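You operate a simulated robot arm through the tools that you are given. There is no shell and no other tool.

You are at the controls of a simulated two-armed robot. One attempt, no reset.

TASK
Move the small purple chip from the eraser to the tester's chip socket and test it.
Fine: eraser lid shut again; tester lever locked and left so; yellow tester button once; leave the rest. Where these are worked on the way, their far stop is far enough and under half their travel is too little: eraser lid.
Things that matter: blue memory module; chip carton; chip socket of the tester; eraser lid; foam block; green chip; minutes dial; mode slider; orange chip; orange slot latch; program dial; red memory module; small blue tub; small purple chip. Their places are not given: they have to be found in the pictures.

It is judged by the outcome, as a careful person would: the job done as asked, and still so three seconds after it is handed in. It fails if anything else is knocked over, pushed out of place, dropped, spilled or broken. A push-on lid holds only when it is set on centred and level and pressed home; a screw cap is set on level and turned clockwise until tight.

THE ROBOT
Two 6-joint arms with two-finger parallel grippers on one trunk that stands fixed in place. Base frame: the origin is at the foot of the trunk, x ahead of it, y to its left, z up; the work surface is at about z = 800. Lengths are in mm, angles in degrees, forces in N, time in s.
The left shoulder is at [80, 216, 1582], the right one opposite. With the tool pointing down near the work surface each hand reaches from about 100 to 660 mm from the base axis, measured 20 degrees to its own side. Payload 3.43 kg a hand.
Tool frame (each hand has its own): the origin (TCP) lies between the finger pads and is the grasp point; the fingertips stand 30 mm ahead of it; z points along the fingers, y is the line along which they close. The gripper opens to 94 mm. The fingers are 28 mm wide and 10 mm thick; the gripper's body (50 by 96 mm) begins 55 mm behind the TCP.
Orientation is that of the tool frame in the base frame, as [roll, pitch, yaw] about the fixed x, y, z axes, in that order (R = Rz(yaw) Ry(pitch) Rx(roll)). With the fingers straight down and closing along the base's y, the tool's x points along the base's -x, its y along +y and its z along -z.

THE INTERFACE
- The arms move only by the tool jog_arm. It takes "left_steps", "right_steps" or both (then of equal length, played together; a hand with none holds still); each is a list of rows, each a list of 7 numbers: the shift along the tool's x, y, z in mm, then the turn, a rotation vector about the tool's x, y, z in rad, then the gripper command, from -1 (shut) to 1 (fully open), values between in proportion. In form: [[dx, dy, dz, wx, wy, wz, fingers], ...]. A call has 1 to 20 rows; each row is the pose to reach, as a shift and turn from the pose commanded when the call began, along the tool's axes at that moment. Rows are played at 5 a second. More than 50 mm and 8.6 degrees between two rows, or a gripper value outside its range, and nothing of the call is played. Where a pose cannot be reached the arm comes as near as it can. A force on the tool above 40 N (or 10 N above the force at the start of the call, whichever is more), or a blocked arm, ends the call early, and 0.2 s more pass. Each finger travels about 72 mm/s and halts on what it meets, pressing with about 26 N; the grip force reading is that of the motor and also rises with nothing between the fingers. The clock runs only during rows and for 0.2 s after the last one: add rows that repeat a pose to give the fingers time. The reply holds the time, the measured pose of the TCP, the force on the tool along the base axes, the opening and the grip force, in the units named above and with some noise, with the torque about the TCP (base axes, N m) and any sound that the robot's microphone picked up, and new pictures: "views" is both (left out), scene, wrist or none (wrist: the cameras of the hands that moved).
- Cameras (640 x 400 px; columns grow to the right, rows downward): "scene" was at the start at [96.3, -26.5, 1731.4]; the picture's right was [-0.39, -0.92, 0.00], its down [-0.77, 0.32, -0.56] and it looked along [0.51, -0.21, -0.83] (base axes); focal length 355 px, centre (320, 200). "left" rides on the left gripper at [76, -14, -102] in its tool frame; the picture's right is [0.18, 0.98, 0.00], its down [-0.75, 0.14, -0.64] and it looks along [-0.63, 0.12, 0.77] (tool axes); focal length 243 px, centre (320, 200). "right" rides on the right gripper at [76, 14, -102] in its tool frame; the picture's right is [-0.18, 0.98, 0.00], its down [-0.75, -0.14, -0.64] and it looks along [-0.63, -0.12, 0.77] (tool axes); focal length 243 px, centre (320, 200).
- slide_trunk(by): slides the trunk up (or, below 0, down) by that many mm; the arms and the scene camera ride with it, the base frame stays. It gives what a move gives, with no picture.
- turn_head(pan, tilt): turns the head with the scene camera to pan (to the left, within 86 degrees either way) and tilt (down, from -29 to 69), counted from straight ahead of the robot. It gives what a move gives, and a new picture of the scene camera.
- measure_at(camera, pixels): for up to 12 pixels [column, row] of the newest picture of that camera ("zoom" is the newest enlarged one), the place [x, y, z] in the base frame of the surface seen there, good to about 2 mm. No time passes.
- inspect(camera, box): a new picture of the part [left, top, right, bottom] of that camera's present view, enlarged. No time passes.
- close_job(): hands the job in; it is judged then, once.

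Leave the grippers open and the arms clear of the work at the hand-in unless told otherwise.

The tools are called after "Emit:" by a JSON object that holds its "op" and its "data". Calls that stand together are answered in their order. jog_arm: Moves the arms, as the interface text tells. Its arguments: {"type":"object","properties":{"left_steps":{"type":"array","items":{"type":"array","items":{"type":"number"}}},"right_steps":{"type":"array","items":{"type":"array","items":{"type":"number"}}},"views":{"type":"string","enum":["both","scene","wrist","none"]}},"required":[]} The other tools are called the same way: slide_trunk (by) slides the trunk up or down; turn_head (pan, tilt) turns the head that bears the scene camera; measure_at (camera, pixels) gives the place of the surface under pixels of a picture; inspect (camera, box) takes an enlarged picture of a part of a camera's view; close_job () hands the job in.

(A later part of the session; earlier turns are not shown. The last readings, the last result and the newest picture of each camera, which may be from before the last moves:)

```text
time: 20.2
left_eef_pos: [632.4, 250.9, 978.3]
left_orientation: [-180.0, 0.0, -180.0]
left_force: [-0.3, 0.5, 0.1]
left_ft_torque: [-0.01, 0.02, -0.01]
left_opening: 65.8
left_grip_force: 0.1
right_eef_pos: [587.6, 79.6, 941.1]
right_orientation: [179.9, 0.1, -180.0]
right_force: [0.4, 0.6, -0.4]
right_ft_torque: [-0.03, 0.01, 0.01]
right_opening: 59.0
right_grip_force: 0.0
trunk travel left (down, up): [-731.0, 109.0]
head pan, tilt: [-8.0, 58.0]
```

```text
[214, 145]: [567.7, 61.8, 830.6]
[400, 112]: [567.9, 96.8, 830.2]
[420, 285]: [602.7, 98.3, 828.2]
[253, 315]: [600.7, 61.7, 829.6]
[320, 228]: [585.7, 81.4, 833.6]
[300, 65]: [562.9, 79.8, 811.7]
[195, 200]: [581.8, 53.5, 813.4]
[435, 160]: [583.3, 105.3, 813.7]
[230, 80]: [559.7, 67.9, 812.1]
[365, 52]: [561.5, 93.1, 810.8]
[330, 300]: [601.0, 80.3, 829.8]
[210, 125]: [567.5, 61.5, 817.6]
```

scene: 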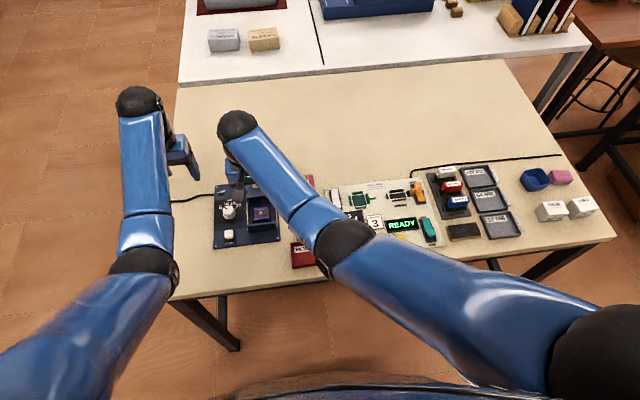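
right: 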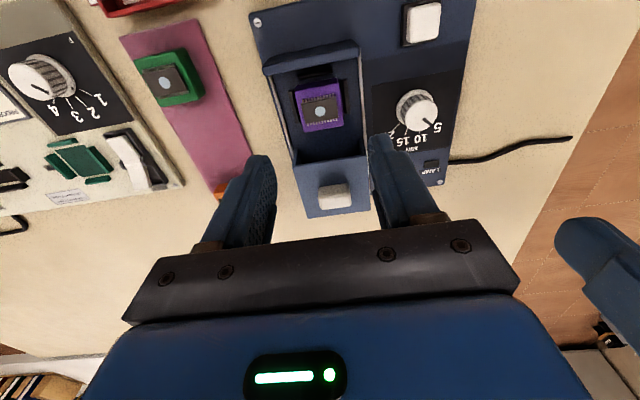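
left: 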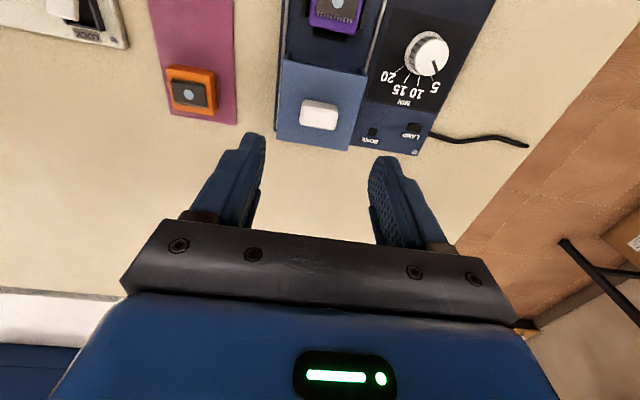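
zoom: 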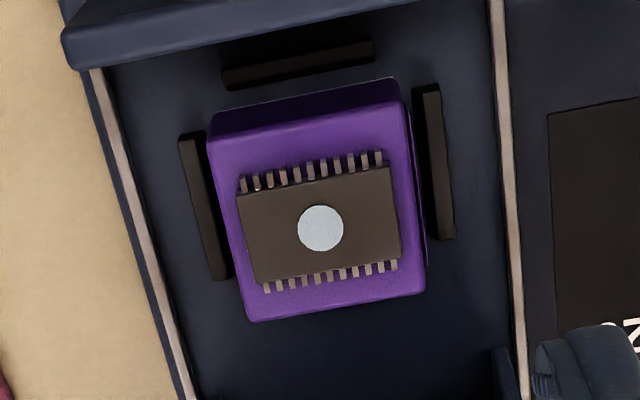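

Chip centre is about (585,80), 35×36 mm. I lower the right hand, straddling it, to TCP z≈852 first.

Emit:
{"op": "jog_arm", "data": {"right_steps": [[0.8, 0.7, 20, 0, 0, 0, 0.2], [0.8, 0.7, 40, 0, 0, 0, 0.2], [0.8, 0.7, 60, 0, 0, 0, 0.2], [0.8, 0.7, 78, 0, 0, 0, 0.2], [0.8, 0.7, 88, 0, 0, 0, 0.2], [0.8, 0.7, 88, 0, 0, 0, 0.2]], "views": "both"}}

```text
time: 21.6
left_eef_pos: [632.5, 250.2, 979.8]
left_orientation: [-179.9, 0.0, -180.0]
left_force: [-0.2, -0.9, -1.1]
left_ft_torque: [-0.01, -0.02, 0.03]
left_opening: 65.6
left_grip_force: 0.0
right_eef_pos: [585.6, 81.2, 852.8]
right_orientation: [180.0, 0.0, 179.9]
right_force: [-0.5, -0.4, -0.2]
right_ft_torque: [0.0, 0.01, -0.01]
right_opening: 56.6
right_grip_force: 0.1
trunk travel left (down, up): [-731.0, 109.0]
head pan, tilt: [-8.0, 58.0]
```

scene: 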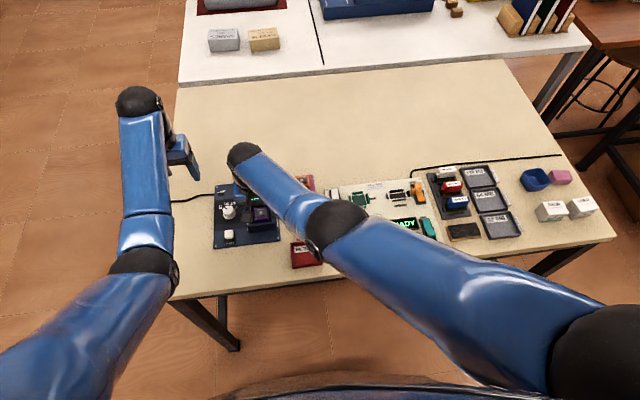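
right: 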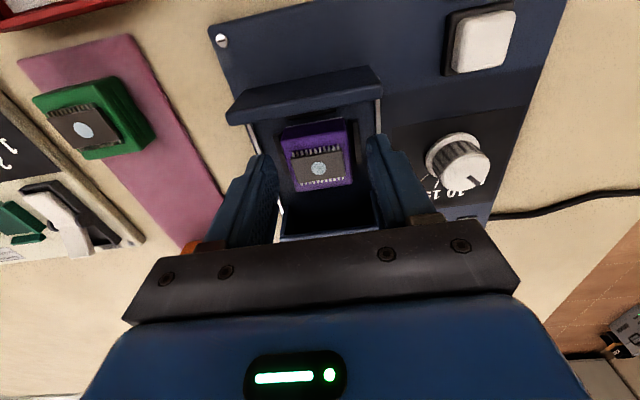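

The fingers straddle the chip evenly. I lower 5 mm more and close on it.

Emit:
{"op": "jog_arm", "data": {"right_steps": [[0, 0, 3, 0, 0, 0, 0.2], [0, 0, 5, 0, 0, 0, 0.2], [0, 0, 5, 0, 0, 0, -0.1], [0, 0, 5, 0, 0, 0, -0.5], [0, 0, 5, 0, 0, 0, -0.5]], "views": "wrist"}}

```text
time: 22.8
left_eef_pos: [631.6, 251.0, 977.2]
left_orientation: [-180.0, 0.0, 180.0]
left_force: [-0.5, -0.5, 0.5]
left_ft_torque: [-0.01, 0.03, -0.02]
left_opening: 65.5
left_grip_force: 0.2
right_eef_pos: [585.1, 80.2, 846.7]
right_orientation: [-179.9, 0.1, -180.0]
right_force: [0.0, 0.8, 0.5]
right_ft_torque: [-0.03, -0.01, -0.02]
right_opening: 36.6
right_grip_force: 26.4
trunk travel left (down, up): [-731.0, 109.0]
head pan, tilt: [-8.0, 58.0]
```

right: 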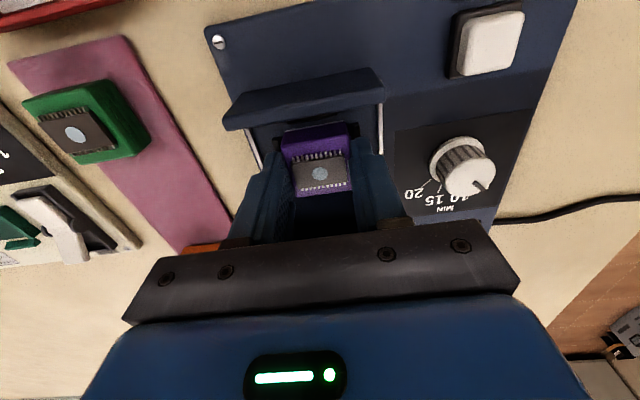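

The chip is gripped (36.6 mm). I lift it straight up by 15 mm first, then higher.

Emit:
{"op": "jog_arm", "data": {"right_steps": [[0, 0, -5, 0, 0, 0, -0.5], [0, 0, -12, 0, 0, 0, -0.5], [0, 0, -25, 0, 0, 0, -0.5], [0, 0, -40, 0, 0, 0, -0.5], [0, 0, -60, 0, 0, 0, -0.5], [0, 0, -80, 0, 0, 0, -0.5]], "views": "both"}}

```text
time: 24.2
left_eef_pos: [632.9, 250.0, 977.7]
left_orientation: [179.9, -0.1, 180.0]
left_force: [-0.5, -0.4, 0.0]
left_ft_torque: [-0.01, -0.01, 0.01]
left_opening: 65.7
left_grip_force: 0.1
right_eef_pos: [585.5, 79.9, 926.1]
right_orientation: [180.0, 0.2, 180.0]
right_force: [-0.1, 0.0, -0.6]
right_ft_torque: [0.01, 0.02, -0.02]
right_opening: 23.5
right_grip_force: 0.0
trunk travel left (down, up): [-731.0, 109.0]
head pan, tilt: [-8.0, 58.0]
```

scene: 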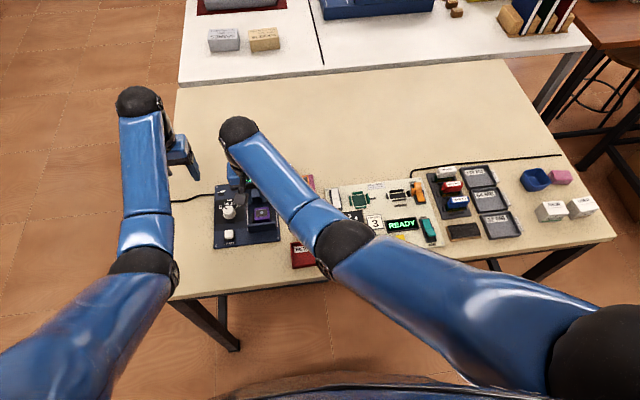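
right: 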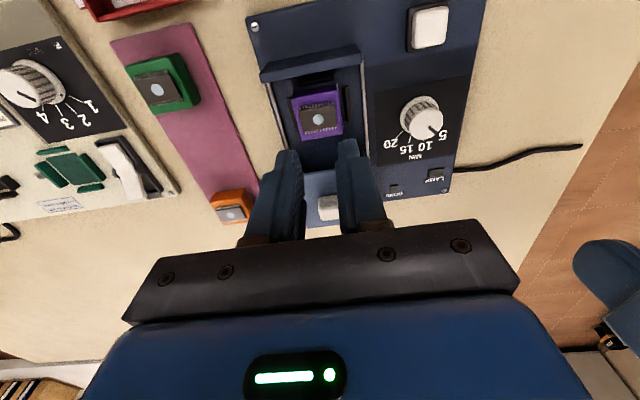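

The chip slipped out of the grip (opening 23.5, no grip force). I check where the chip lies now.

Emit:
{"op": "inspect", "data": {"camera": "right", "box": [270, 65, 366, 155]}}

Emit:
{"op": "measure_at", "data": {"camera": "zoom", "pixels": [[214, 145], [320, 228]]}}

```text
4.44 times, centred on (318, 110) of right
```

zoom: 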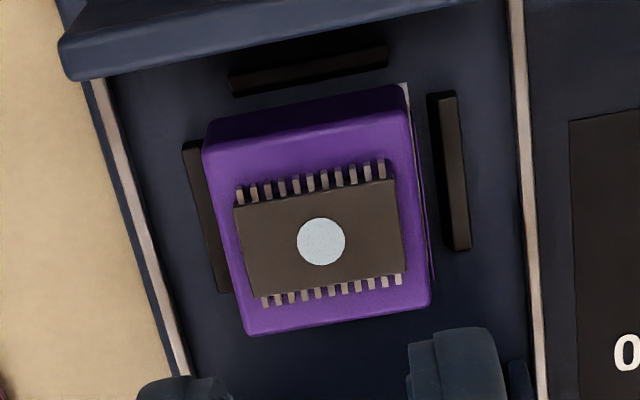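

```text
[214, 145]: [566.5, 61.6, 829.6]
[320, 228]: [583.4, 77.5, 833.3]
```

Emit:
{"op": "measure_at", "data": {"camera": "zoom", "pixels": [[209, 155], [403, 122], [424, 300], [250, 328], [321, 242], [240, 285], [195, 150], [222, 285], [432, 100], [462, 245], [300, 70], [412, 130]]}}

Emit:
{"op": "inspect", "data": {"camera": "scene", "box": [240, 198, 288, 228]}}

```text
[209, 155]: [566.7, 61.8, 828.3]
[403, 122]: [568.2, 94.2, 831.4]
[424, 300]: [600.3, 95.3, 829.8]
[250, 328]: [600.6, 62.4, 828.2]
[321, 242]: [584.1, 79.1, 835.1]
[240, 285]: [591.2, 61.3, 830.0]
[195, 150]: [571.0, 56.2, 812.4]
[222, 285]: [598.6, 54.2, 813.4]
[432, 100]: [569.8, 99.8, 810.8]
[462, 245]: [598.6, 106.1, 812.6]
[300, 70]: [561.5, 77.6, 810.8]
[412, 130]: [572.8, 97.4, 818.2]
```

```text
13.33 times, centred on (264, 213) of scene
```

zoom: 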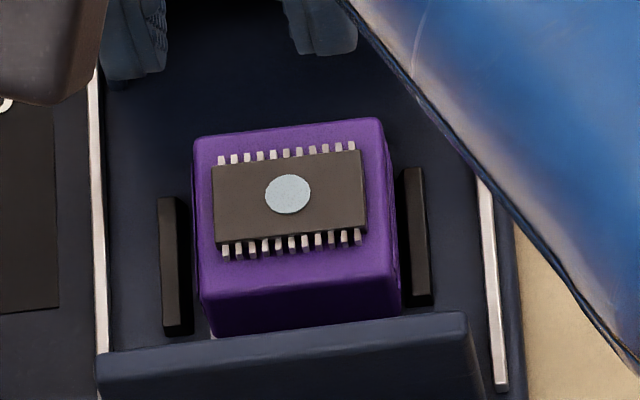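

The chip still sits flat in its holder, nudged about 2 mm to -y. I'll try again, re-centred, about 1.5 mm deeper, and with a firmer close; first I open and come down.

Emit:
{"op": "jog_arm", "data": {"right_steps": [[0.7, -1.6, 0, 0, 0, 0, 0.2], [0.7, -1.6, 0, 0, 0, 0, 0.2], [0.7, -1.6, 20, 0, 0, 0, 0.2], [0.7, -1.6, 40, 0, 0, 0, 0.2], [0.7, -1.6, 60, 0, 0, 0, 0.2], [0.7, -1.6, 74, 0, 0, 0, 0.2], [0.7, -1.6, 80, 0, 0, 0, 0.2], [0.7, -1.6, 81.5, 0, 0, 0, 0.2], [0.7, -1.6, 81.5, 0, 0, 0, 0.2]], "views": "wrist"}}

Emit:
{"op": "inspect", "data": {"camera": "right", "box": [240, 90, 400, 250]}}

```text
time: 26.2
left_eef_pos: [631.7, 250.6, 979.4]
left_orientation: [180.0, 0.0, 180.0]
left_force: [0.1, -0.5, 0.9]
left_ft_torque: [0.0, -0.01, -0.01]
left_opening: 65.8
left_grip_force: 0.1
right_eef_pos: [585.0, 77.8, 844.1]
right_orientation: [180.0, 0.1, 180.0]
right_force: [-0.1, 0.0, -0.4]
right_ft_torque: [-0.03, 0.04, 0.01]
right_opening: 56.4
right_grip_force: 0.1
trunk travel left (down, up): [-731.0, 109.0]
head pan, tilt: [-8.0, 58.0]
```

right: 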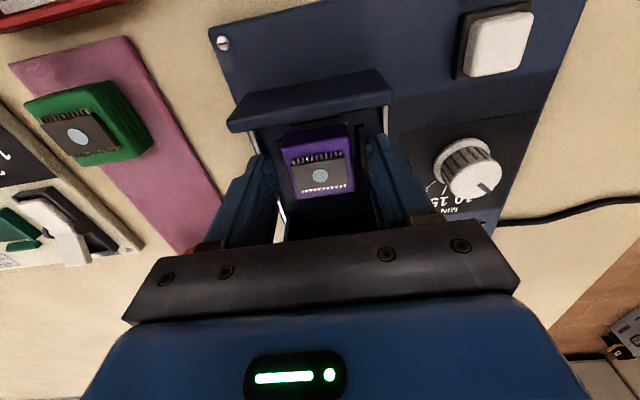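

```text
2.50 times, centred on (320, 170) of right
```

zoom: 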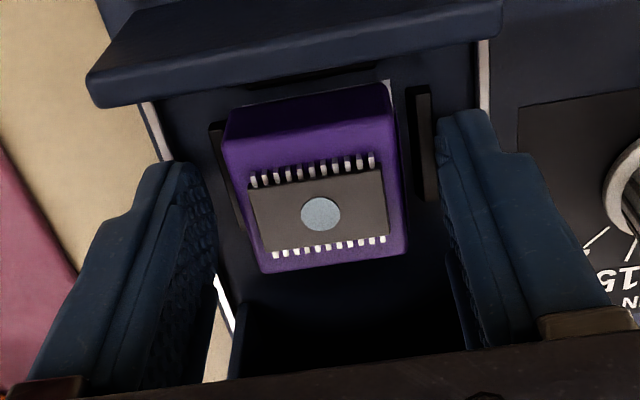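

The fingers may stand a little too far forward relative to the chip. I measure points on the fingertips and the chip in this zoom.

Emit:
{"op": "measure_at", "data": {"camera": "zoom", "pixels": [[180, 168], [207, 190], [212, 260], [205, 300], [462, 115], [445, 145], [450, 240], [465, 330], [235, 140], [258, 262], [320, 214], [402, 250]]}}

```text
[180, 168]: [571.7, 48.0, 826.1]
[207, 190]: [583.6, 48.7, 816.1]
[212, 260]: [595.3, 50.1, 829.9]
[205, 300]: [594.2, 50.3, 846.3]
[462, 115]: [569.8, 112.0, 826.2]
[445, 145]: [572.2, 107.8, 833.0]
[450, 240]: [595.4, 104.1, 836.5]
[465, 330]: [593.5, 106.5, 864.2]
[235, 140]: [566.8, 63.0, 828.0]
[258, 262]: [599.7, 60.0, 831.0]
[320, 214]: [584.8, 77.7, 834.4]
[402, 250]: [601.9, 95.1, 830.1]
```

The fingers are centred on the chip in x (571–596) and y. I close firmly and hold for a while.

Emit:
{"op": "jog_arm", "data": {"right_steps": [[0, 0, 0, 0, 0, 0, -0.1], [0, 0, 0, 0, 0, 0, -1], [0, 0, 0, 0, 0, 0, -1], [0, 0, 0, 0, 0, 0, -1], [0, 0, 0, 0, 0, 0, -1]], "views": "wrist"}}

Emit:
{"op": "inspect", "data": {"camera": "right", "box": [240, 90, 400, 250]}}

```text
time: 27.4
left_eef_pos: [631.9, 251.3, 978.2]
left_orientation: [180.0, 0.0, 180.0]
left_force: [0.1, 0.3, -1.1]
left_ft_torque: [0.01, -0.01, -0.05]
left_opening: 66.0
left_grip_force: 0.0
right_eef_pos: [585.2, 78.3, 844.9]
right_orientation: [180.0, 0.1, 179.9]
right_force: [0.3, -0.4, -0.1]
right_ft_torque: [0.01, 0.0, 0.0]
right_opening: 36.7
right_grip_force: 26.2
trunk travel left (down, up): [-731.0, 109.0]
head pan, tilt: [-8.0, 58.0]
```

right: 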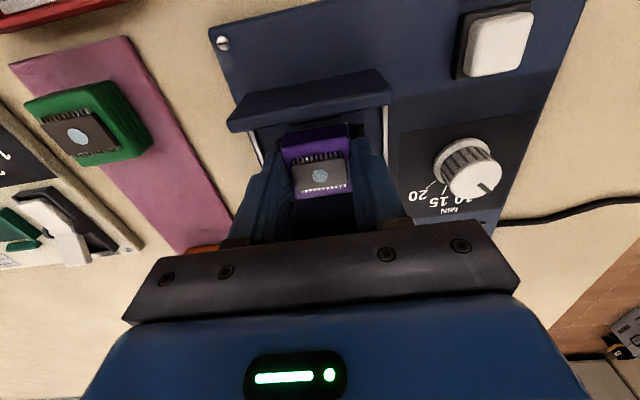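

```text
2.50 times, centred on (320, 170) of right
```

zoom: 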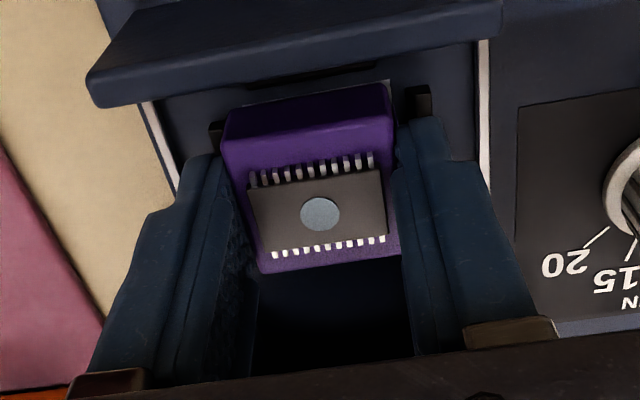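

Firmly closed at 36.7 mm. I lift slowly, 2 mm a row, and check.

Emit:
{"op": "jog_arm", "data": {"right_steps": [[0, 0, -1, 0, 0, 0, -1], [0, 0, -2, 0, 0, 0, -1], [0, 0, -3.5, 0, 0, 0, -1], [0, 0, -5, 0, 0, 0, -1], [0, 0, -5, 0, 0, 0, -1]], "views": "wrist"}}

Emit:
{"op": "inspect", "data": {"camera": "right", "box": [240, 90, 400, 250]}}

Emit:
{"op": "measure_at", "data": {"camera": "zoom", "pixels": [[320, 214], [235, 145], [380, 115], [330, 262]]}}

```text
time: 28.6
left_eef_pos: [632.2, 249.9, 977.9]
left_orientation: [180.0, 0.0, -179.9]
left_force: [0.6, -0.2, -1.4]
left_ft_torque: [-0.02, 0.03, -0.03]
left_opening: 65.7
left_grip_force: 0.1
right_eef_pos: [586.6, 78.3, 849.9]
right_orientation: [180.0, 0.2, -180.0]
right_force: [-0.5, -0.1, -0.9]
right_ft_torque: [0.0, 0.01, 0.02]
right_opening: 36.7
right_grip_force: 25.2
trunk travel left (down, up): [-731.0, 109.0]
head pan, tilt: [-8.0, 58.0]
```

right: 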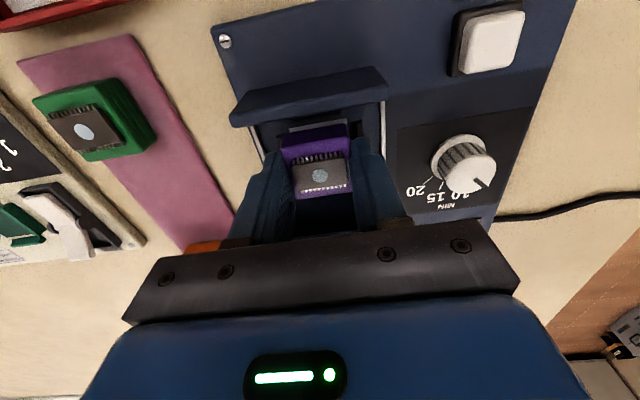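

```text
2.50 times, centred on (320, 170) of right
```

zoom: 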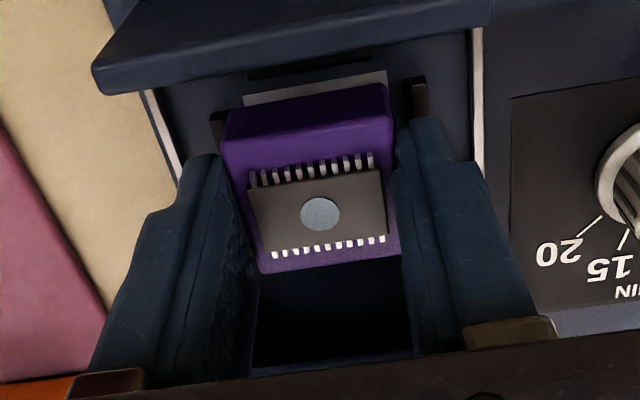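

```text
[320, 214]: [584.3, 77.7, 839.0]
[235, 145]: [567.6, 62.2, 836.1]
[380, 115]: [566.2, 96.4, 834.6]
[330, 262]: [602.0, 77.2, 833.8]
```

It is lifted (the grey pad beneath now shows, chip unmoved in the grip). I continue slowly upward.

Emit:
{"op": "jog_arm", "data": {"right_steps": [[0, 0, -2, 0, 0, 0, -1], [0, 0, -5, 0, 0, 0, -1], [0, 0, -8, 0, 0, 0, -1], [0, 0, -11, 0, 0, 0, -1], [0, 0, -14, 0, 0, 0, -1], [0, 0, -17, 0, 0, 0, -1], [0, 0, -20, 0, 0, 0, -1], [0, 0, -23, 0, 0, 0, -1], [0, 0, -26, 0, 0, 0, -1], [0, 0, -29, 0, 0, 0, -1], [0, 0, -31, 0, 0, 0, -1], [0, 0, -32, 0, 0, 0, -1]], "views": "wrist"}}

Emit:
{"op": "inspect", "data": {"camera": "right", "box": [240, 90, 400, 250]}}

Emit:
{"op": "measure_at", "data": {"camera": "zoom", "pixels": [[320, 214], [235, 145], [380, 115], [330, 262]]}}

```text
time: 31.2
left_eef_pos: [632.7, 250.1, 979.2]
left_orientation: [-180.0, 0.1, -179.9]
left_force: [0.8, 0.1, -0.2]
left_ft_torque: [-0.01, 0.0, 0.03]
left_opening: 65.6
left_grip_force: 0.0
right_eef_pos: [584.0, 78.8, 882.3]
right_orientation: [180.0, 0.1, 179.9]
right_force: [0.5, 0.2, -0.6]
right_ft_torque: [-0.01, -0.03, 0.01]
right_opening: 36.8
right_grip_force: 25.9
trunk travel left (down, up): [-731.0, 109.0]
head pan, tilt: [-8.0, 58.0]
```

right: 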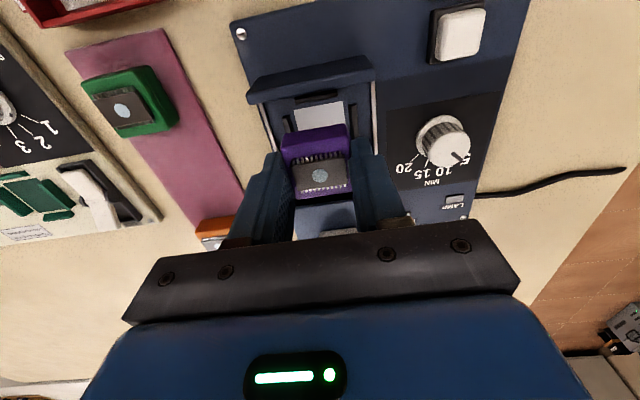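

```text
2.50 times, centred on (320, 170) of right
```

zoom: 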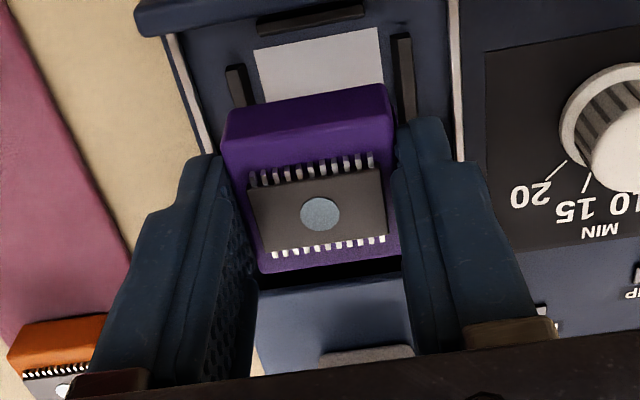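

```text
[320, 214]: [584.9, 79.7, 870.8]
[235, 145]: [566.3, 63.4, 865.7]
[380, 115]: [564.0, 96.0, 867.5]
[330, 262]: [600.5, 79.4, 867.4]
```

The chip is held securely. I measure the bare grey pad (zoom 320,65) to know the seat height.

Emit:
{"op": "measure_at", "data": {"camera": "zoom", "pixels": [[320, 65], [290, 60], [350, 50], [310, 80], [340, 75], [235, 80], [403, 60]]}}

Emit:
{"op": "measure_at", "data": {"camera": "scene", "pixels": [[356, 198], [362, 197], [358, 203], [364, 202], [360, 200]]}}

```text
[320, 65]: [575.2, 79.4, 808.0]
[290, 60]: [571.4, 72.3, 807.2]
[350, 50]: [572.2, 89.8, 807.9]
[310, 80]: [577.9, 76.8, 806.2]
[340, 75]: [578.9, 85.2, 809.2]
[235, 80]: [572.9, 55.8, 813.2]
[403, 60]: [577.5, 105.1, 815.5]
```

```text
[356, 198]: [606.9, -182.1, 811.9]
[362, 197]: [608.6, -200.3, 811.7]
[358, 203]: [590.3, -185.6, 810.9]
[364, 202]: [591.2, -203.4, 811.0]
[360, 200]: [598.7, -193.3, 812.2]
```

Pad z≈807.6 and socket floor ≈811. I now carry the chip smoothly sideways toward the socket at about z 900, with gentle acceleration.

Emit:
{"op": "jog_arm", "data": {"right_steps": [[0, -1, -3, 0, 0, 0, -1], [0, -4, -7, 0, 0, 0, -1], [0, -10, -11, 0, 0, 0, -1], [0, -19, -15, 0, 0, 0, -1], [-1, -31, -18, 0, 0, 0, -1], [-2, -44, -20, 0, 0, 0, -1], [-3, -57, -22, 0, 0, 0, -1], [-4, -70, -22, 0, 0, 0, -1], [-5, -83, -22, 0, 0, 0, -1], [-6, -96, -22, 0, 0, 0, -1], [-7, -109, -22, 0, 0, 0, -1], [-8, -122, -22, 0, 0, 0, -1], [-9, -135, -22, 0, 0, 0, -1], [-10, -148, -22, 0, 0, 0, -1], [-11, -161, -22, 0, 0, 0, -1], [-12, -173, -22, 0, 0, 0, -1], [-12, -183, -22, 0, 0, 0, -1], [-12, -191, -22, 0, 0, 0, -1], [-12, -197, -22, 0, 0, 0, -1], [-12, -200, -22, 0, 0, 0, -1]], "views": "both"}}

```text
time: 35.4
left_eef_pos: [632.7, 250.2, 978.8]
left_orientation: [-179.9, 0.0, -180.0]
left_force: [0.4, -0.7, 0.9]
left_ft_torque: [-0.01, 0.01, 0.03]
left_opening: 65.8
left_grip_force: 0.0
right_eef_pos: [596.1, -121.9, 904.4]
right_orientation: [180.0, 0.2, -179.8]
right_force: [-0.4, 0.7, -0.1]
right_ft_torque: [0.02, -0.03, 0.03]
right_opening: 36.8
right_grip_force: 26.3
trunk travel left (down, up): [-731.0, 109.0]
head pan, tilt: [-8.0, 58.0]
```

scene: 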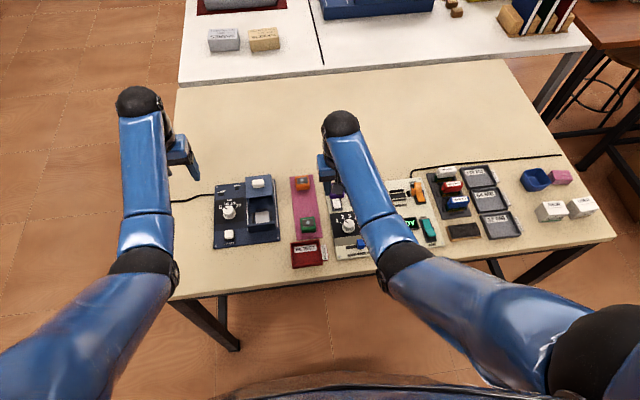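
right: 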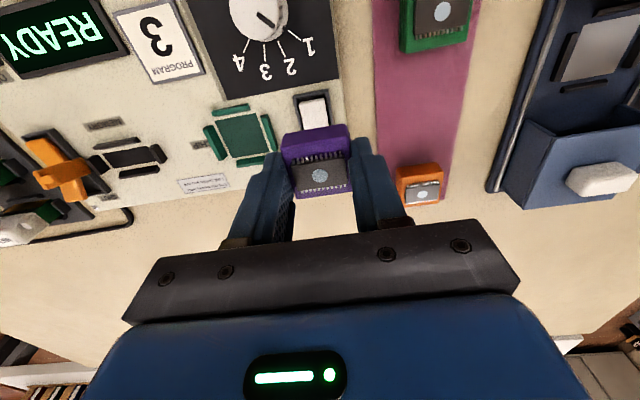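

The chip is still held. From here the socket is clear in the right camera at (240,135); I enlarge and measure it.

Emit:
{"op": "inspect", "data": {"camera": "right", "box": [192, 95, 288, 175]}}

```text
5.00 times, centred on (240, 135) of right
```

zoom: 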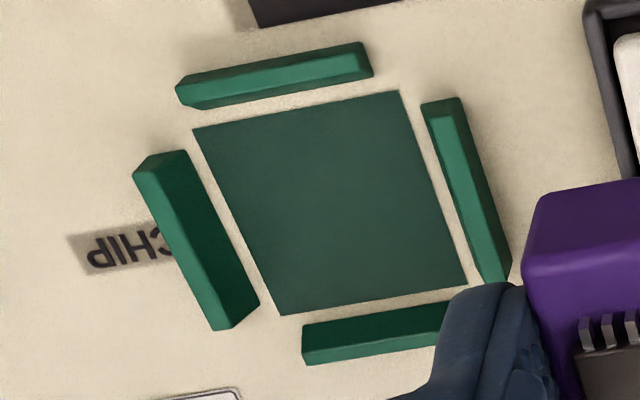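

Emit:
{"op": "measure_at", "data": {"camera": "zoom", "pixels": [[197, 133], [397, 95], [463, 280], [284, 312], [325, 205], [155, 165], [225, 318], [440, 108], [490, 260], [270, 75], [360, 345], [200, 250]]}}

Emit:
{"op": "measure_at", "data": {"camera": "zoom", "pixels": [[170, 200], [190, 240], [210, 285], [440, 130], [460, 180], [475, 230], [230, 82], [320, 62], [320, 355], [420, 335], [300, 150], [350, 250]]}}

```text
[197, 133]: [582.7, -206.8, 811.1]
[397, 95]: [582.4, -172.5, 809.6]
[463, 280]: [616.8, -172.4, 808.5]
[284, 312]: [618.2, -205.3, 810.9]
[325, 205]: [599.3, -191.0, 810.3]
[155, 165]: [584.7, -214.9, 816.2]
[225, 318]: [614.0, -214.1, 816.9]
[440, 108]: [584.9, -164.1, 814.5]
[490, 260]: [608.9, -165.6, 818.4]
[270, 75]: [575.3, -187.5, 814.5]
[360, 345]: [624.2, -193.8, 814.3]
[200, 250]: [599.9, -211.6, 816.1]
```

```text
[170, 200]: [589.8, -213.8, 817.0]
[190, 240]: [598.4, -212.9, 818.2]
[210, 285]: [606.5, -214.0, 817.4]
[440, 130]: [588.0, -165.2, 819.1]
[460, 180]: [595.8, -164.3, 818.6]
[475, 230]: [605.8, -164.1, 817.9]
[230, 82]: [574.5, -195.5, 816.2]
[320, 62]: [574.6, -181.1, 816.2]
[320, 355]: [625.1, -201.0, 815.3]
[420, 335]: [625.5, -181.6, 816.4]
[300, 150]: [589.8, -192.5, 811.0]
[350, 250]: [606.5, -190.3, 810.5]
```

Socket centre is (600.0,-189.3), floor z≈810.5, side walls up to ≈818. I move the chip above it and come down to TCP z≈875.

Emit:
{"op": "jog_arm", "data": {"right_steps": [[0, -2, 0, 0, 0, 0, -1], [-1, -7, 0, 0, 0, 0, -1], [-2, -15, 0, 0, 0, 0, -1], [-3, -25, 0, 0, 0, 0, -1], [-4, -36, 0, 0, 0, 0, -1], [-4.2, -47, 0, 0, 0, 0, -1], [-4.2, -56, 0, 0, 0, 0, -1], [-4.2, -63, 0, 0, 0, 0, -1], [-4.2, -66.5, 0, 0, 0, 0, -1], [-4.2, -67.5, 2, 0, 0, 0, -1], [-4.2, -67.5, 6, 0, 0, 0, -1], [-4.2, -67.5, 12, 0, 0, 0, -1], [-4.2, -67.5, 18, 0, 0, 0, -1], [-4.2, -67.5, 24, 0, 0, 0, -1], [-4.2, -67.5, 28, 0, 0, 0, -1], [-4.2, -67.5, 29, 0, 0, 0, -1]], "views": "both"}}

Emit:
{"op": "inspect", "data": {"camera": "right", "box": [240, 90, 400, 250]}}

```text
time: 38.8
left_eef_pos: [632.9, 251.3, 978.3]
left_orientation: [180.0, 0.0, 180.0]
left_force: [-0.3, 0.2, -0.3]
left_ft_torque: [0.0, 0.02, -0.01]
left_opening: 65.9
left_grip_force: 0.1
right_eef_pos: [601.2, -188.3, 875.8]
right_orientation: [180.0, 0.1, -179.9]
right_force: [0.3, -0.2, 0.4]
right_ft_torque: [-0.02, 0.01, -0.01]
right_opening: 36.7
right_grip_force: 25.7
trunk travel left (down, up): [-731.0, 109.0]
head pan, tilt: [-8.0, 58.0]
```

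scene: 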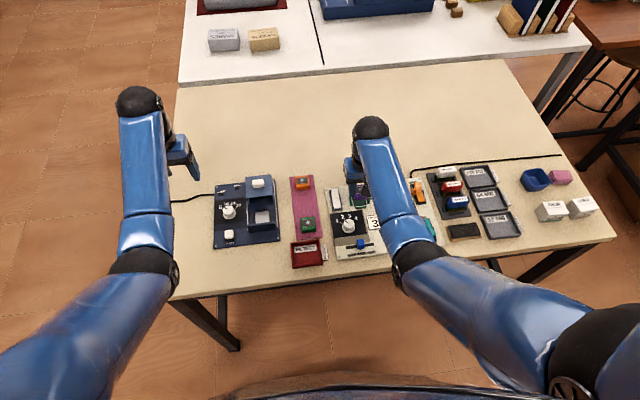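
right: 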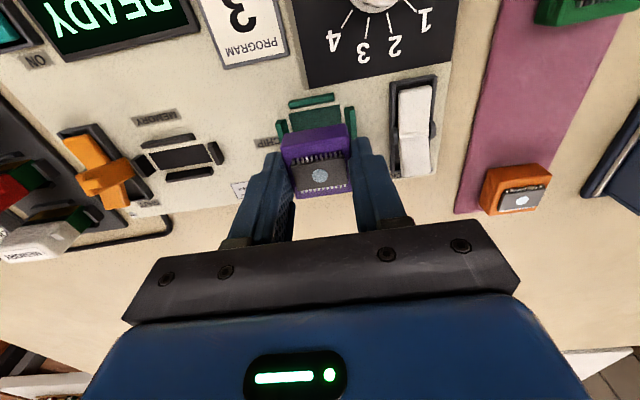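

```text
2.50 times, centred on (320, 170) of right
```

zoom: 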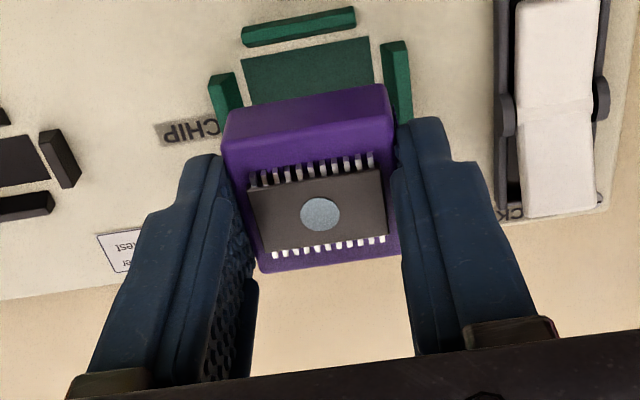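

I check the alignment: measure the chip's top corners/dot and the socket's walls in this view.

Emit:
{"op": "measure_at", "data": {"camera": "zoom", "pixels": [[320, 214], [235, 145], [382, 115], [258, 262], [395, 240], [222, 90], [397, 60], [250, 60], [366, 42], [300, 25], [310, 150], [560, 60]]}}

```text
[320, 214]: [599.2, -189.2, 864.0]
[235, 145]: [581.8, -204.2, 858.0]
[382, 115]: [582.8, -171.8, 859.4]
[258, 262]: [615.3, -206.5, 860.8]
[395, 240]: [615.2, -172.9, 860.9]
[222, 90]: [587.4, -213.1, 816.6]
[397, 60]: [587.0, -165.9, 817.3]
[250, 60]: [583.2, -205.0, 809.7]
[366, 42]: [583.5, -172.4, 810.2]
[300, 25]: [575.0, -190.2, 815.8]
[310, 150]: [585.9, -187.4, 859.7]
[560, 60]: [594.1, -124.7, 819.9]
```

The chip centre is (599.0,-189.1); I shift +1 mm in x and lower in steps to TCP z≈851.

Emit:
{"op": "jog_arm", "data": {"right_steps": [[-0.5, 0, 2, 0, 0, 0, -1], [-1, 0, 6, 0, 0, 0, -1], [-1, 0, 10, 0, 0, 0, -1], [-1, 0, 14, 0, 0, 0, -1], [-1, 0, 17, 0, 0, 0, -1], [-1, 0, 20, 0, 0, 0, -1], [-1, 0, 22, 0, 0, 0, -1], [-1, 0, 23.5, 0, 0, 0, -1], [-1, 0, 23.5, 0, 0, 0, -1]], "views": "wrist"}}

Emit:
{"op": "inspect", "data": {"camera": "right", "box": [240, 90, 400, 250]}}

Emit:
{"op": "measure_at", "data": {"camera": "zoom", "pixels": [[320, 214], [235, 145], [382, 115], [258, 262], [395, 240]]}}

```text
time: 40.8
left_eef_pos: [632.5, 250.7, 976.5]
left_orientation: [-179.9, 0.0, 180.0]
left_force: [-0.2, -0.1, -1.0]
left_ft_torque: [-0.01, 0.0, 0.0]
left_opening: 65.8
left_grip_force: 0.0
right_eef_pos: [602.5, -189.9, 850.6]
right_orientation: [180.0, 0.0, 180.0]
right_force: [0.0, 0.3, -0.2]
right_ft_torque: [-0.03, -0.02, 0.01]
right_opening: 36.7
right_grip_force: 25.6
trunk travel left (down, up): [-731.0, 109.0]
head pan, tilt: [-8.0, 58.0]
```

right: 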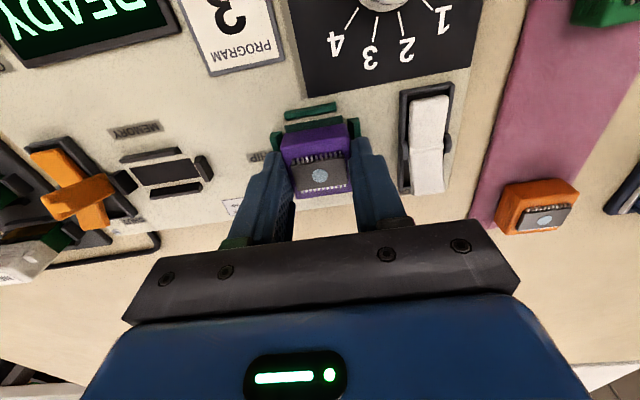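

```text
2.50 times, centred on (320, 170) of right
```

zoom: 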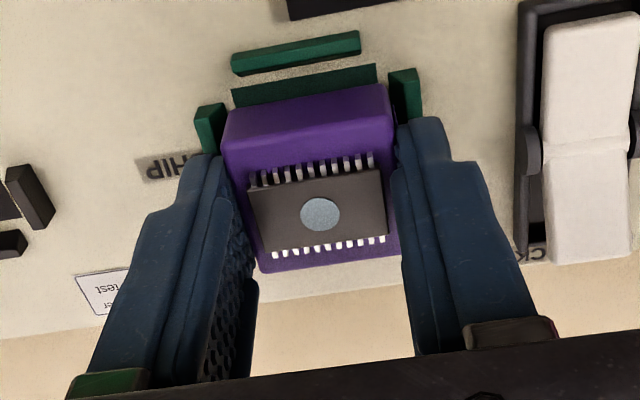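

```text
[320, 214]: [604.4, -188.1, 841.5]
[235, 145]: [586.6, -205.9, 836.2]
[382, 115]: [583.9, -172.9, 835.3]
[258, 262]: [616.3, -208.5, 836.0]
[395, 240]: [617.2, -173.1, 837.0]
```

Alignment is good, about 2.5 mm to go. I lower in sub-millimetre steps, watching the force.

Emit:
{"op": "jog_arm", "data": {"right_steps": [[0, 0, 0.6, 0, 0, 0, -1], [0, 0, 1.2, 0, 0, 0, -1], [0, 0, 1.8, 0, 0, 0, -1], [0, 0, 1.8, 0, 0, 0, -1]], "views": "wrist"}}

Emit:
{"op": "inspect", "data": {"camera": "right", "box": [240, 90, 400, 250]}}

Emit:
{"op": "measure_at", "data": {"camera": "zoom", "pixels": [[320, 214], [235, 145], [382, 115], [258, 262], [395, 240]]}}

```text
time: 41.8
left_eef_pos: [632.7, 250.6, 979.5]
left_orientation: [-180.0, 0.0, -180.0]
left_force: [0.3, -0.6, 0.0]
left_ft_torque: [-0.01, -0.04, 0.0]
left_opening: 65.7
left_grip_force: 0.0
right_eef_pos: [603.2, -187.9, 849.7]
right_orientation: [-180.0, 0.1, -179.9]
right_force: [0.5, -0.6, -0.8]
right_ft_torque: [0.0, 0.03, 0.01]
right_opening: 36.9
right_grip_force: 25.8
trunk travel left (down, up): [-731.0, 109.0]
head pan, tilt: [-8.0, 58.0]
```

right: 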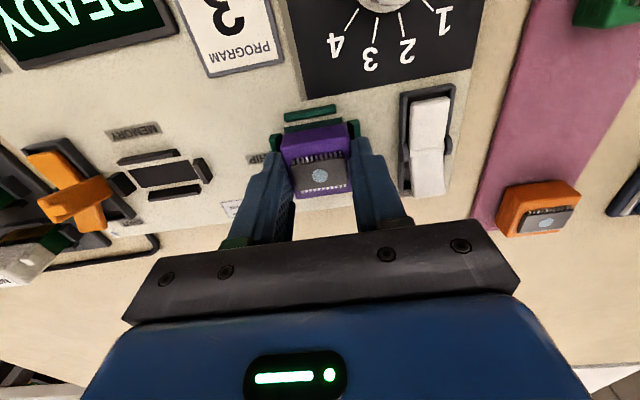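

```text
2.50 times, centred on (320, 170) of right
```

zoom: 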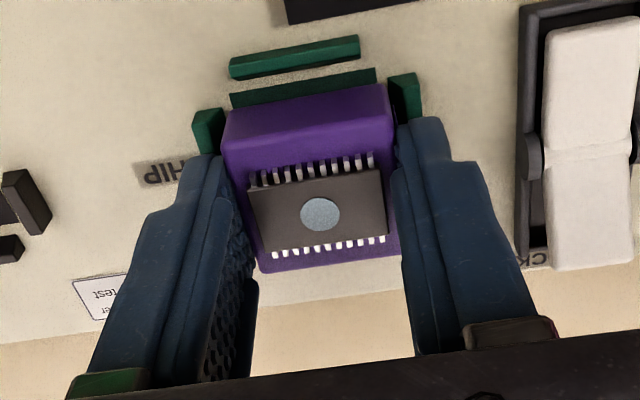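

```text
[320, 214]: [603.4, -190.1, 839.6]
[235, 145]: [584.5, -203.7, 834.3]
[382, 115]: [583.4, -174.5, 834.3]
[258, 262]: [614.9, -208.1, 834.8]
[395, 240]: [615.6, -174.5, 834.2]
```

No contact yet, top at ≈834.4. A further 1.5 mm in half-millimetre steps.

Emit:
{"op": "jog_arm", "data": {"right_steps": [[0, 0, 0.5, 0, 0, 0, -1], [0, 0, 1.0, 0, 0, 0, -1], [0, 0, 1.5, 0, 0, 0, -1], [0, 0, 1.5, 0, 0, 0, -1]], "views": "wrist"}}

Emit:
{"op": "inspect", "data": {"camera": "right", "box": [240, 90, 400, 250]}}

Emit:
{"op": "measure_at", "data": {"camera": "zoom", "pixels": [[320, 214], [235, 145], [382, 115], [258, 262], [395, 240]]}}

```text
time: 42.8
left_eef_pos: [632.5, 250.0, 978.0]
left_orientation: [-180.0, 0.0, -180.0]
left_force: [-0.8, -1.1, 0.0]
left_ft_torque: [0.0, -0.02, 0.0]
left_opening: 65.9
left_grip_force: 0.0
right_eef_pos: [602.0, -188.2, 847.4]
right_orientation: [179.9, 0.1, -180.0]
right_force: [-0.1, 0.4, 0.3]
right_ft_torque: [0.03, 0.0, -0.02]
right_opening: 36.7
right_grip_force: 25.8
trunk travel left (down, up): [-731.0, 109.0]
head pan, tilt: [-8.0, 58.0]
```

right: 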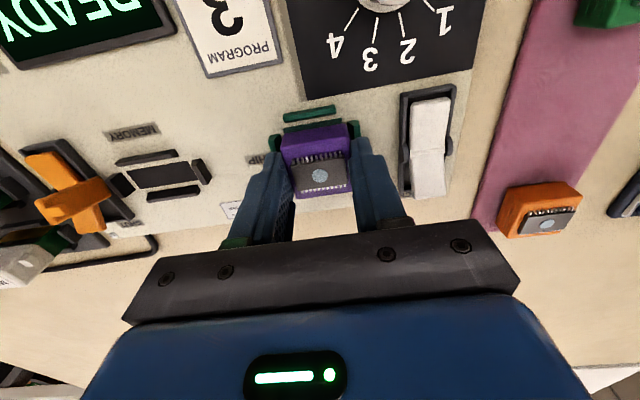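

```text
2.50 times, centred on (320, 170) of right
```

zoom: 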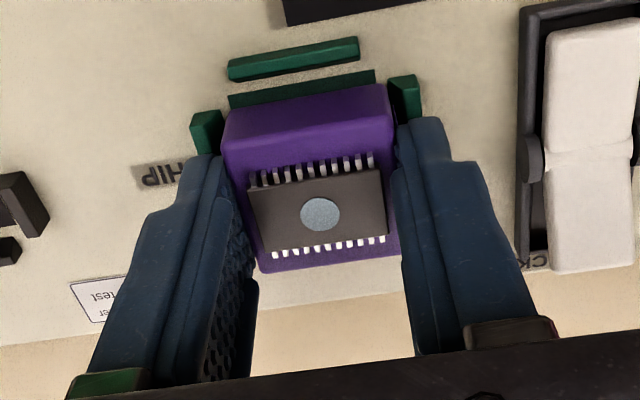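

```text
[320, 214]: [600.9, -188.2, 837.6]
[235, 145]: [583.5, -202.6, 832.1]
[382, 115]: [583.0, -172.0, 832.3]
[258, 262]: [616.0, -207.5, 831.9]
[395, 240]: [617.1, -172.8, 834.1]
```

Still no contact force. Another 2 mm in half-millimetre steps.

Emit:
{"op": "jog_arm", "data": {"right_steps": [[0, 0, 0.5, 0, 0, 0, -1], [0, 0, 1.0, 0, 0, 0, -1], [0, 0, 1.0, 0, 0, 0, -1]], "views": "none"}}

```text
time: 43.6
left_eef_pos: [631.9, 250.2, 978.3]
left_orientation: [-180.0, -0.1, 180.0]
left_force: [-0.3, -0.9, -0.2]
left_ft_torque: [0.0, 0.01, 0.0]
left_opening: 65.9
left_grip_force: 0.1
right_eef_pos: [602.5, -188.3, 849.8]
right_orientation: [180.0, 0.2, -179.9]
right_force: [-0.5, 0.0, 3.8]
right_ft_torque: [0.11, 0.09, -0.02]
right_opening: 37.1
right_grip_force: 25.7
trunk travel left (down, up): [-731.0, 109.0]
head pan, tilt: [-8.0, 58.0]
```

A contact force of 3.8 N appears: the chip has touched down. I go 0.5 mm further to confirm.

Emit:
{"op": "jog_arm", "data": {"right_steps": [[0, 0, 0.5, 0, 0, 0, -1], [0, 0, 0.5, 0, 0, 0, -1]], "views": "wrist"}}

Emit:
{"op": "inspect", "data": {"camera": "right", "box": [240, 90, 400, 250]}}

Emit:
{"op": "measure_at", "data": {"camera": "zoom", "pixels": [[320, 214], [235, 145], [382, 115], [258, 262], [395, 240], [205, 125], [405, 90], [290, 65]]}}

```text
time: 44.2
left_eef_pos: [632.1, 251.8, 979.0]
left_orientation: [-179.9, 0.1, 179.9]
left_force: [-0.4, -0.1, -0.8]
left_ft_torque: [0.02, -0.02, 0.01]
left_opening: 65.9
left_grip_force: 0.1
right_eef_pos: [602.5, -187.6, 847.7]
right_orientation: [-180.0, 0.2, 180.0]
right_force: [-0.3, 0.0, 8.4]
right_ft_torque: [0.17, 0.11, -0.04]
right_opening: 36.8
right_grip_force: 25.7
trunk travel left (down, up): [-731.0, 109.0]
head pan, tilt: [-8.0, 58.0]
```

right: 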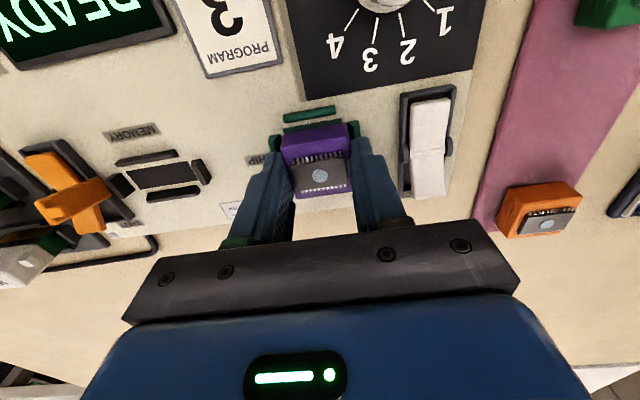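

```text
2.50 times, centred on (320, 170) of right
```

zoom: 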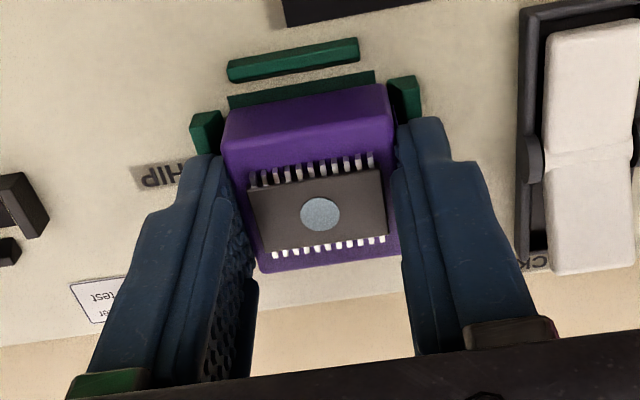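

```text
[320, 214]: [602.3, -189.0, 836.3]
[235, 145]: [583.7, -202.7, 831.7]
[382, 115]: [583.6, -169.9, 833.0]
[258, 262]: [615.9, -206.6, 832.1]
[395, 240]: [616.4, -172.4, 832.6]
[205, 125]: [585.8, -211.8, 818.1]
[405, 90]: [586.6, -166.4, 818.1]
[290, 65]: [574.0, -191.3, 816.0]
```

Seated contact at 8 N, chip top ≈832.5 as expected. The chip seems ~1.2 mm too far forward, so I lift 1.5 mm, shift back, and set it down again.

Emit:
{"op": "jog_arm", "data": {"right_steps": [[0, 0, -1, 0, 0, 0, -1], [0.6, 0, -1.5, 0, 0, 0, -1], [1.2, 0, -1.5, 0, 0, 0, -1], [1.2, 0, -1, 0, 0, 0, -1], [1.2, 0, -0.4, 0, 0, 0, -1], [1.2, 0, 0, 0, 0, 0, -1], [1.2, 0, 0, 0, 0, 0, -1]], "views": "wrist"}}

Emit:
{"op": "inspect", "data": {"camera": "right", "box": [240, 90, 400, 250]}}

```text
time: 45.8
left_eef_pos: [631.5, 251.4, 979.2]
left_orientation: [-180.0, 0.0, 180.0]
left_force: [0.2, -0.3, -0.1]
left_ft_torque: [-0.03, 0.01, -0.05]
left_opening: 65.7
left_grip_force: 0.0
right_eef_pos: [602.0, -188.7, 848.1]
right_orientation: [-180.0, 0.3, 180.0]
right_force: [1.7, -1.9, 12.0]
right_ft_torque: [0.13, 0.06, 0.02]
right_opening: 36.8
right_grip_force: 26.1
trunk travel left (down, up): [-731.0, 109.0]
head pan, tilt: [-8.0, 58.0]
```

right: 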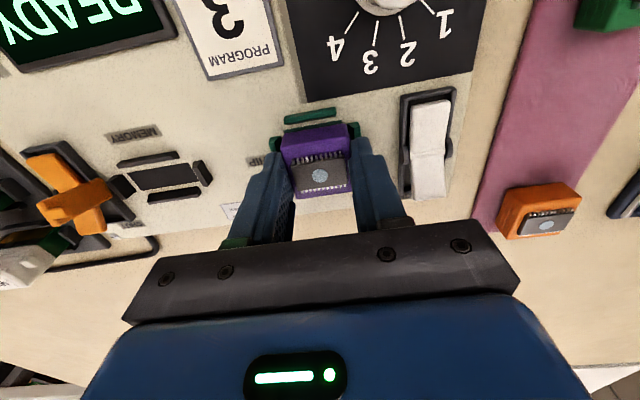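

```text
2.50 times, centred on (320, 170) of right
```

zoom: 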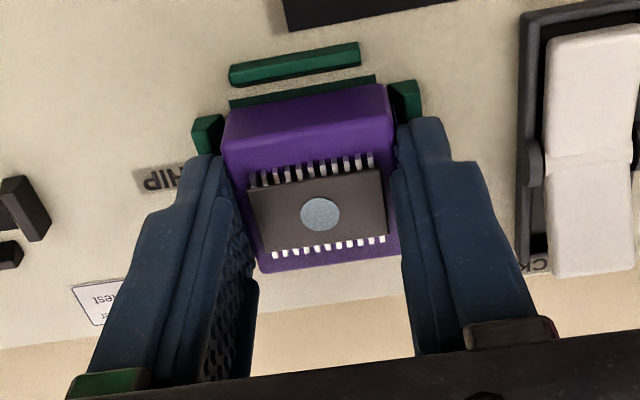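

The chip now sits centred and seated. I ease the pressure slightly, open the fingers, and lift straight up.

Emit:
{"op": "jog_arm", "data": {"right_steps": [[0, 0, -0.6, 0, 0, 0, -1], [0, 0, -0.6, 0, 0, 0, -0.1], [0, 0, -0.6, 0, 0, 0, 0.1], [0, 0, -0.6, 0, 0, 0, 0.2], [0, 0, -0.6, 0, 0, 0, 0.2], [0, 0, -5, 0, 0, 0, 0.2], [0, 0, -15, 0, 0, 0, 0.2], [0, 0, -30, 0, 0, 0, 0.2], [0, 0, -50, 0, 0, 0, 0.2], [0, 0, -70, 0, 0, 0, 0.2]], "views": "both"}}

Emit:
{"op": "inspect", "data": {"camera": "right", "box": [240, 60, 400, 180]}}

```text
time: 48.0
left_eef_pos: [632.4, 250.9, 978.2]
left_orientation: [180.0, 0.0, -179.8]
left_force: [0.8, -0.8, 0.5]
left_ft_torque: [0.02, 0.03, 0.0]
left_opening: 65.9
left_grip_force: 0.0
right_eef_pos: [601.2, -189.7, 916.5]
right_orientation: [-180.0, 0.2, -179.9]
right_force: [0.0, 0.0, -0.2]
right_ft_torque: [0.02, -0.04, -0.02]
right_opening: 56.2
right_grip_force: 0.1
trunk travel left (down, up): [-731.0, 109.0]
head pan, tilt: [-8.0, 58.0]
```

scene: 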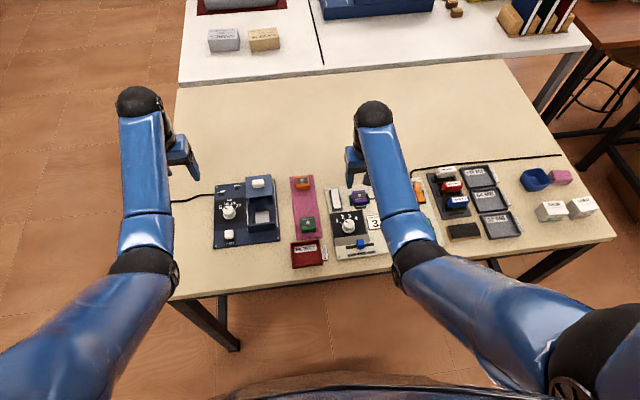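
right: 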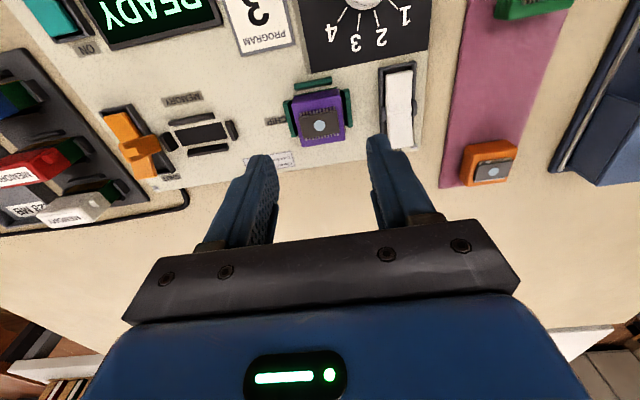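

```text
3.33 times, centred on (320, 120) of right
```

zoom: 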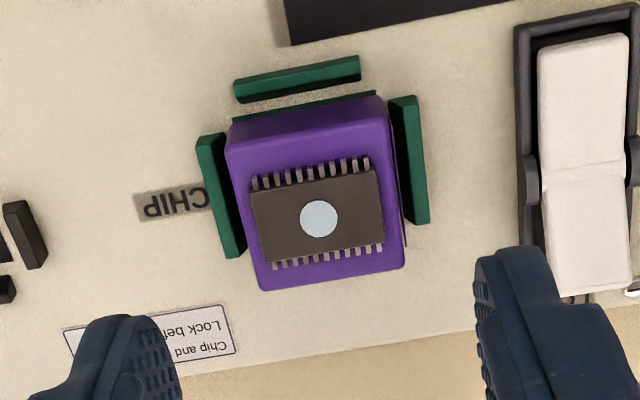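

The chip sits in the socket. I check its levelness and centring by measuring.

Emit:
{"op": "measure_at", "data": {"camera": "zoom", "pixels": [[236, 145], [380, 117], [260, 285], [398, 262], [318, 218], [215, 190], [410, 160], [300, 75], [580, 60], [590, 170], [590, 280], [600, 200]]}}

```text
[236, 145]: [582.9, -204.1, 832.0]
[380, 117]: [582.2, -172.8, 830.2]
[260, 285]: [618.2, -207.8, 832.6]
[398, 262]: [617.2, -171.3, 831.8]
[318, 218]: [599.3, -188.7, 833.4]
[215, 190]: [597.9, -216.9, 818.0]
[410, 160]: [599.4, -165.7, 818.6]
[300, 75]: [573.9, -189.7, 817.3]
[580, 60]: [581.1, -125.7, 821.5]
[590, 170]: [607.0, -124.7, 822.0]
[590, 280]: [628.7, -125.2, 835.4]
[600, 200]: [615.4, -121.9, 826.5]
```

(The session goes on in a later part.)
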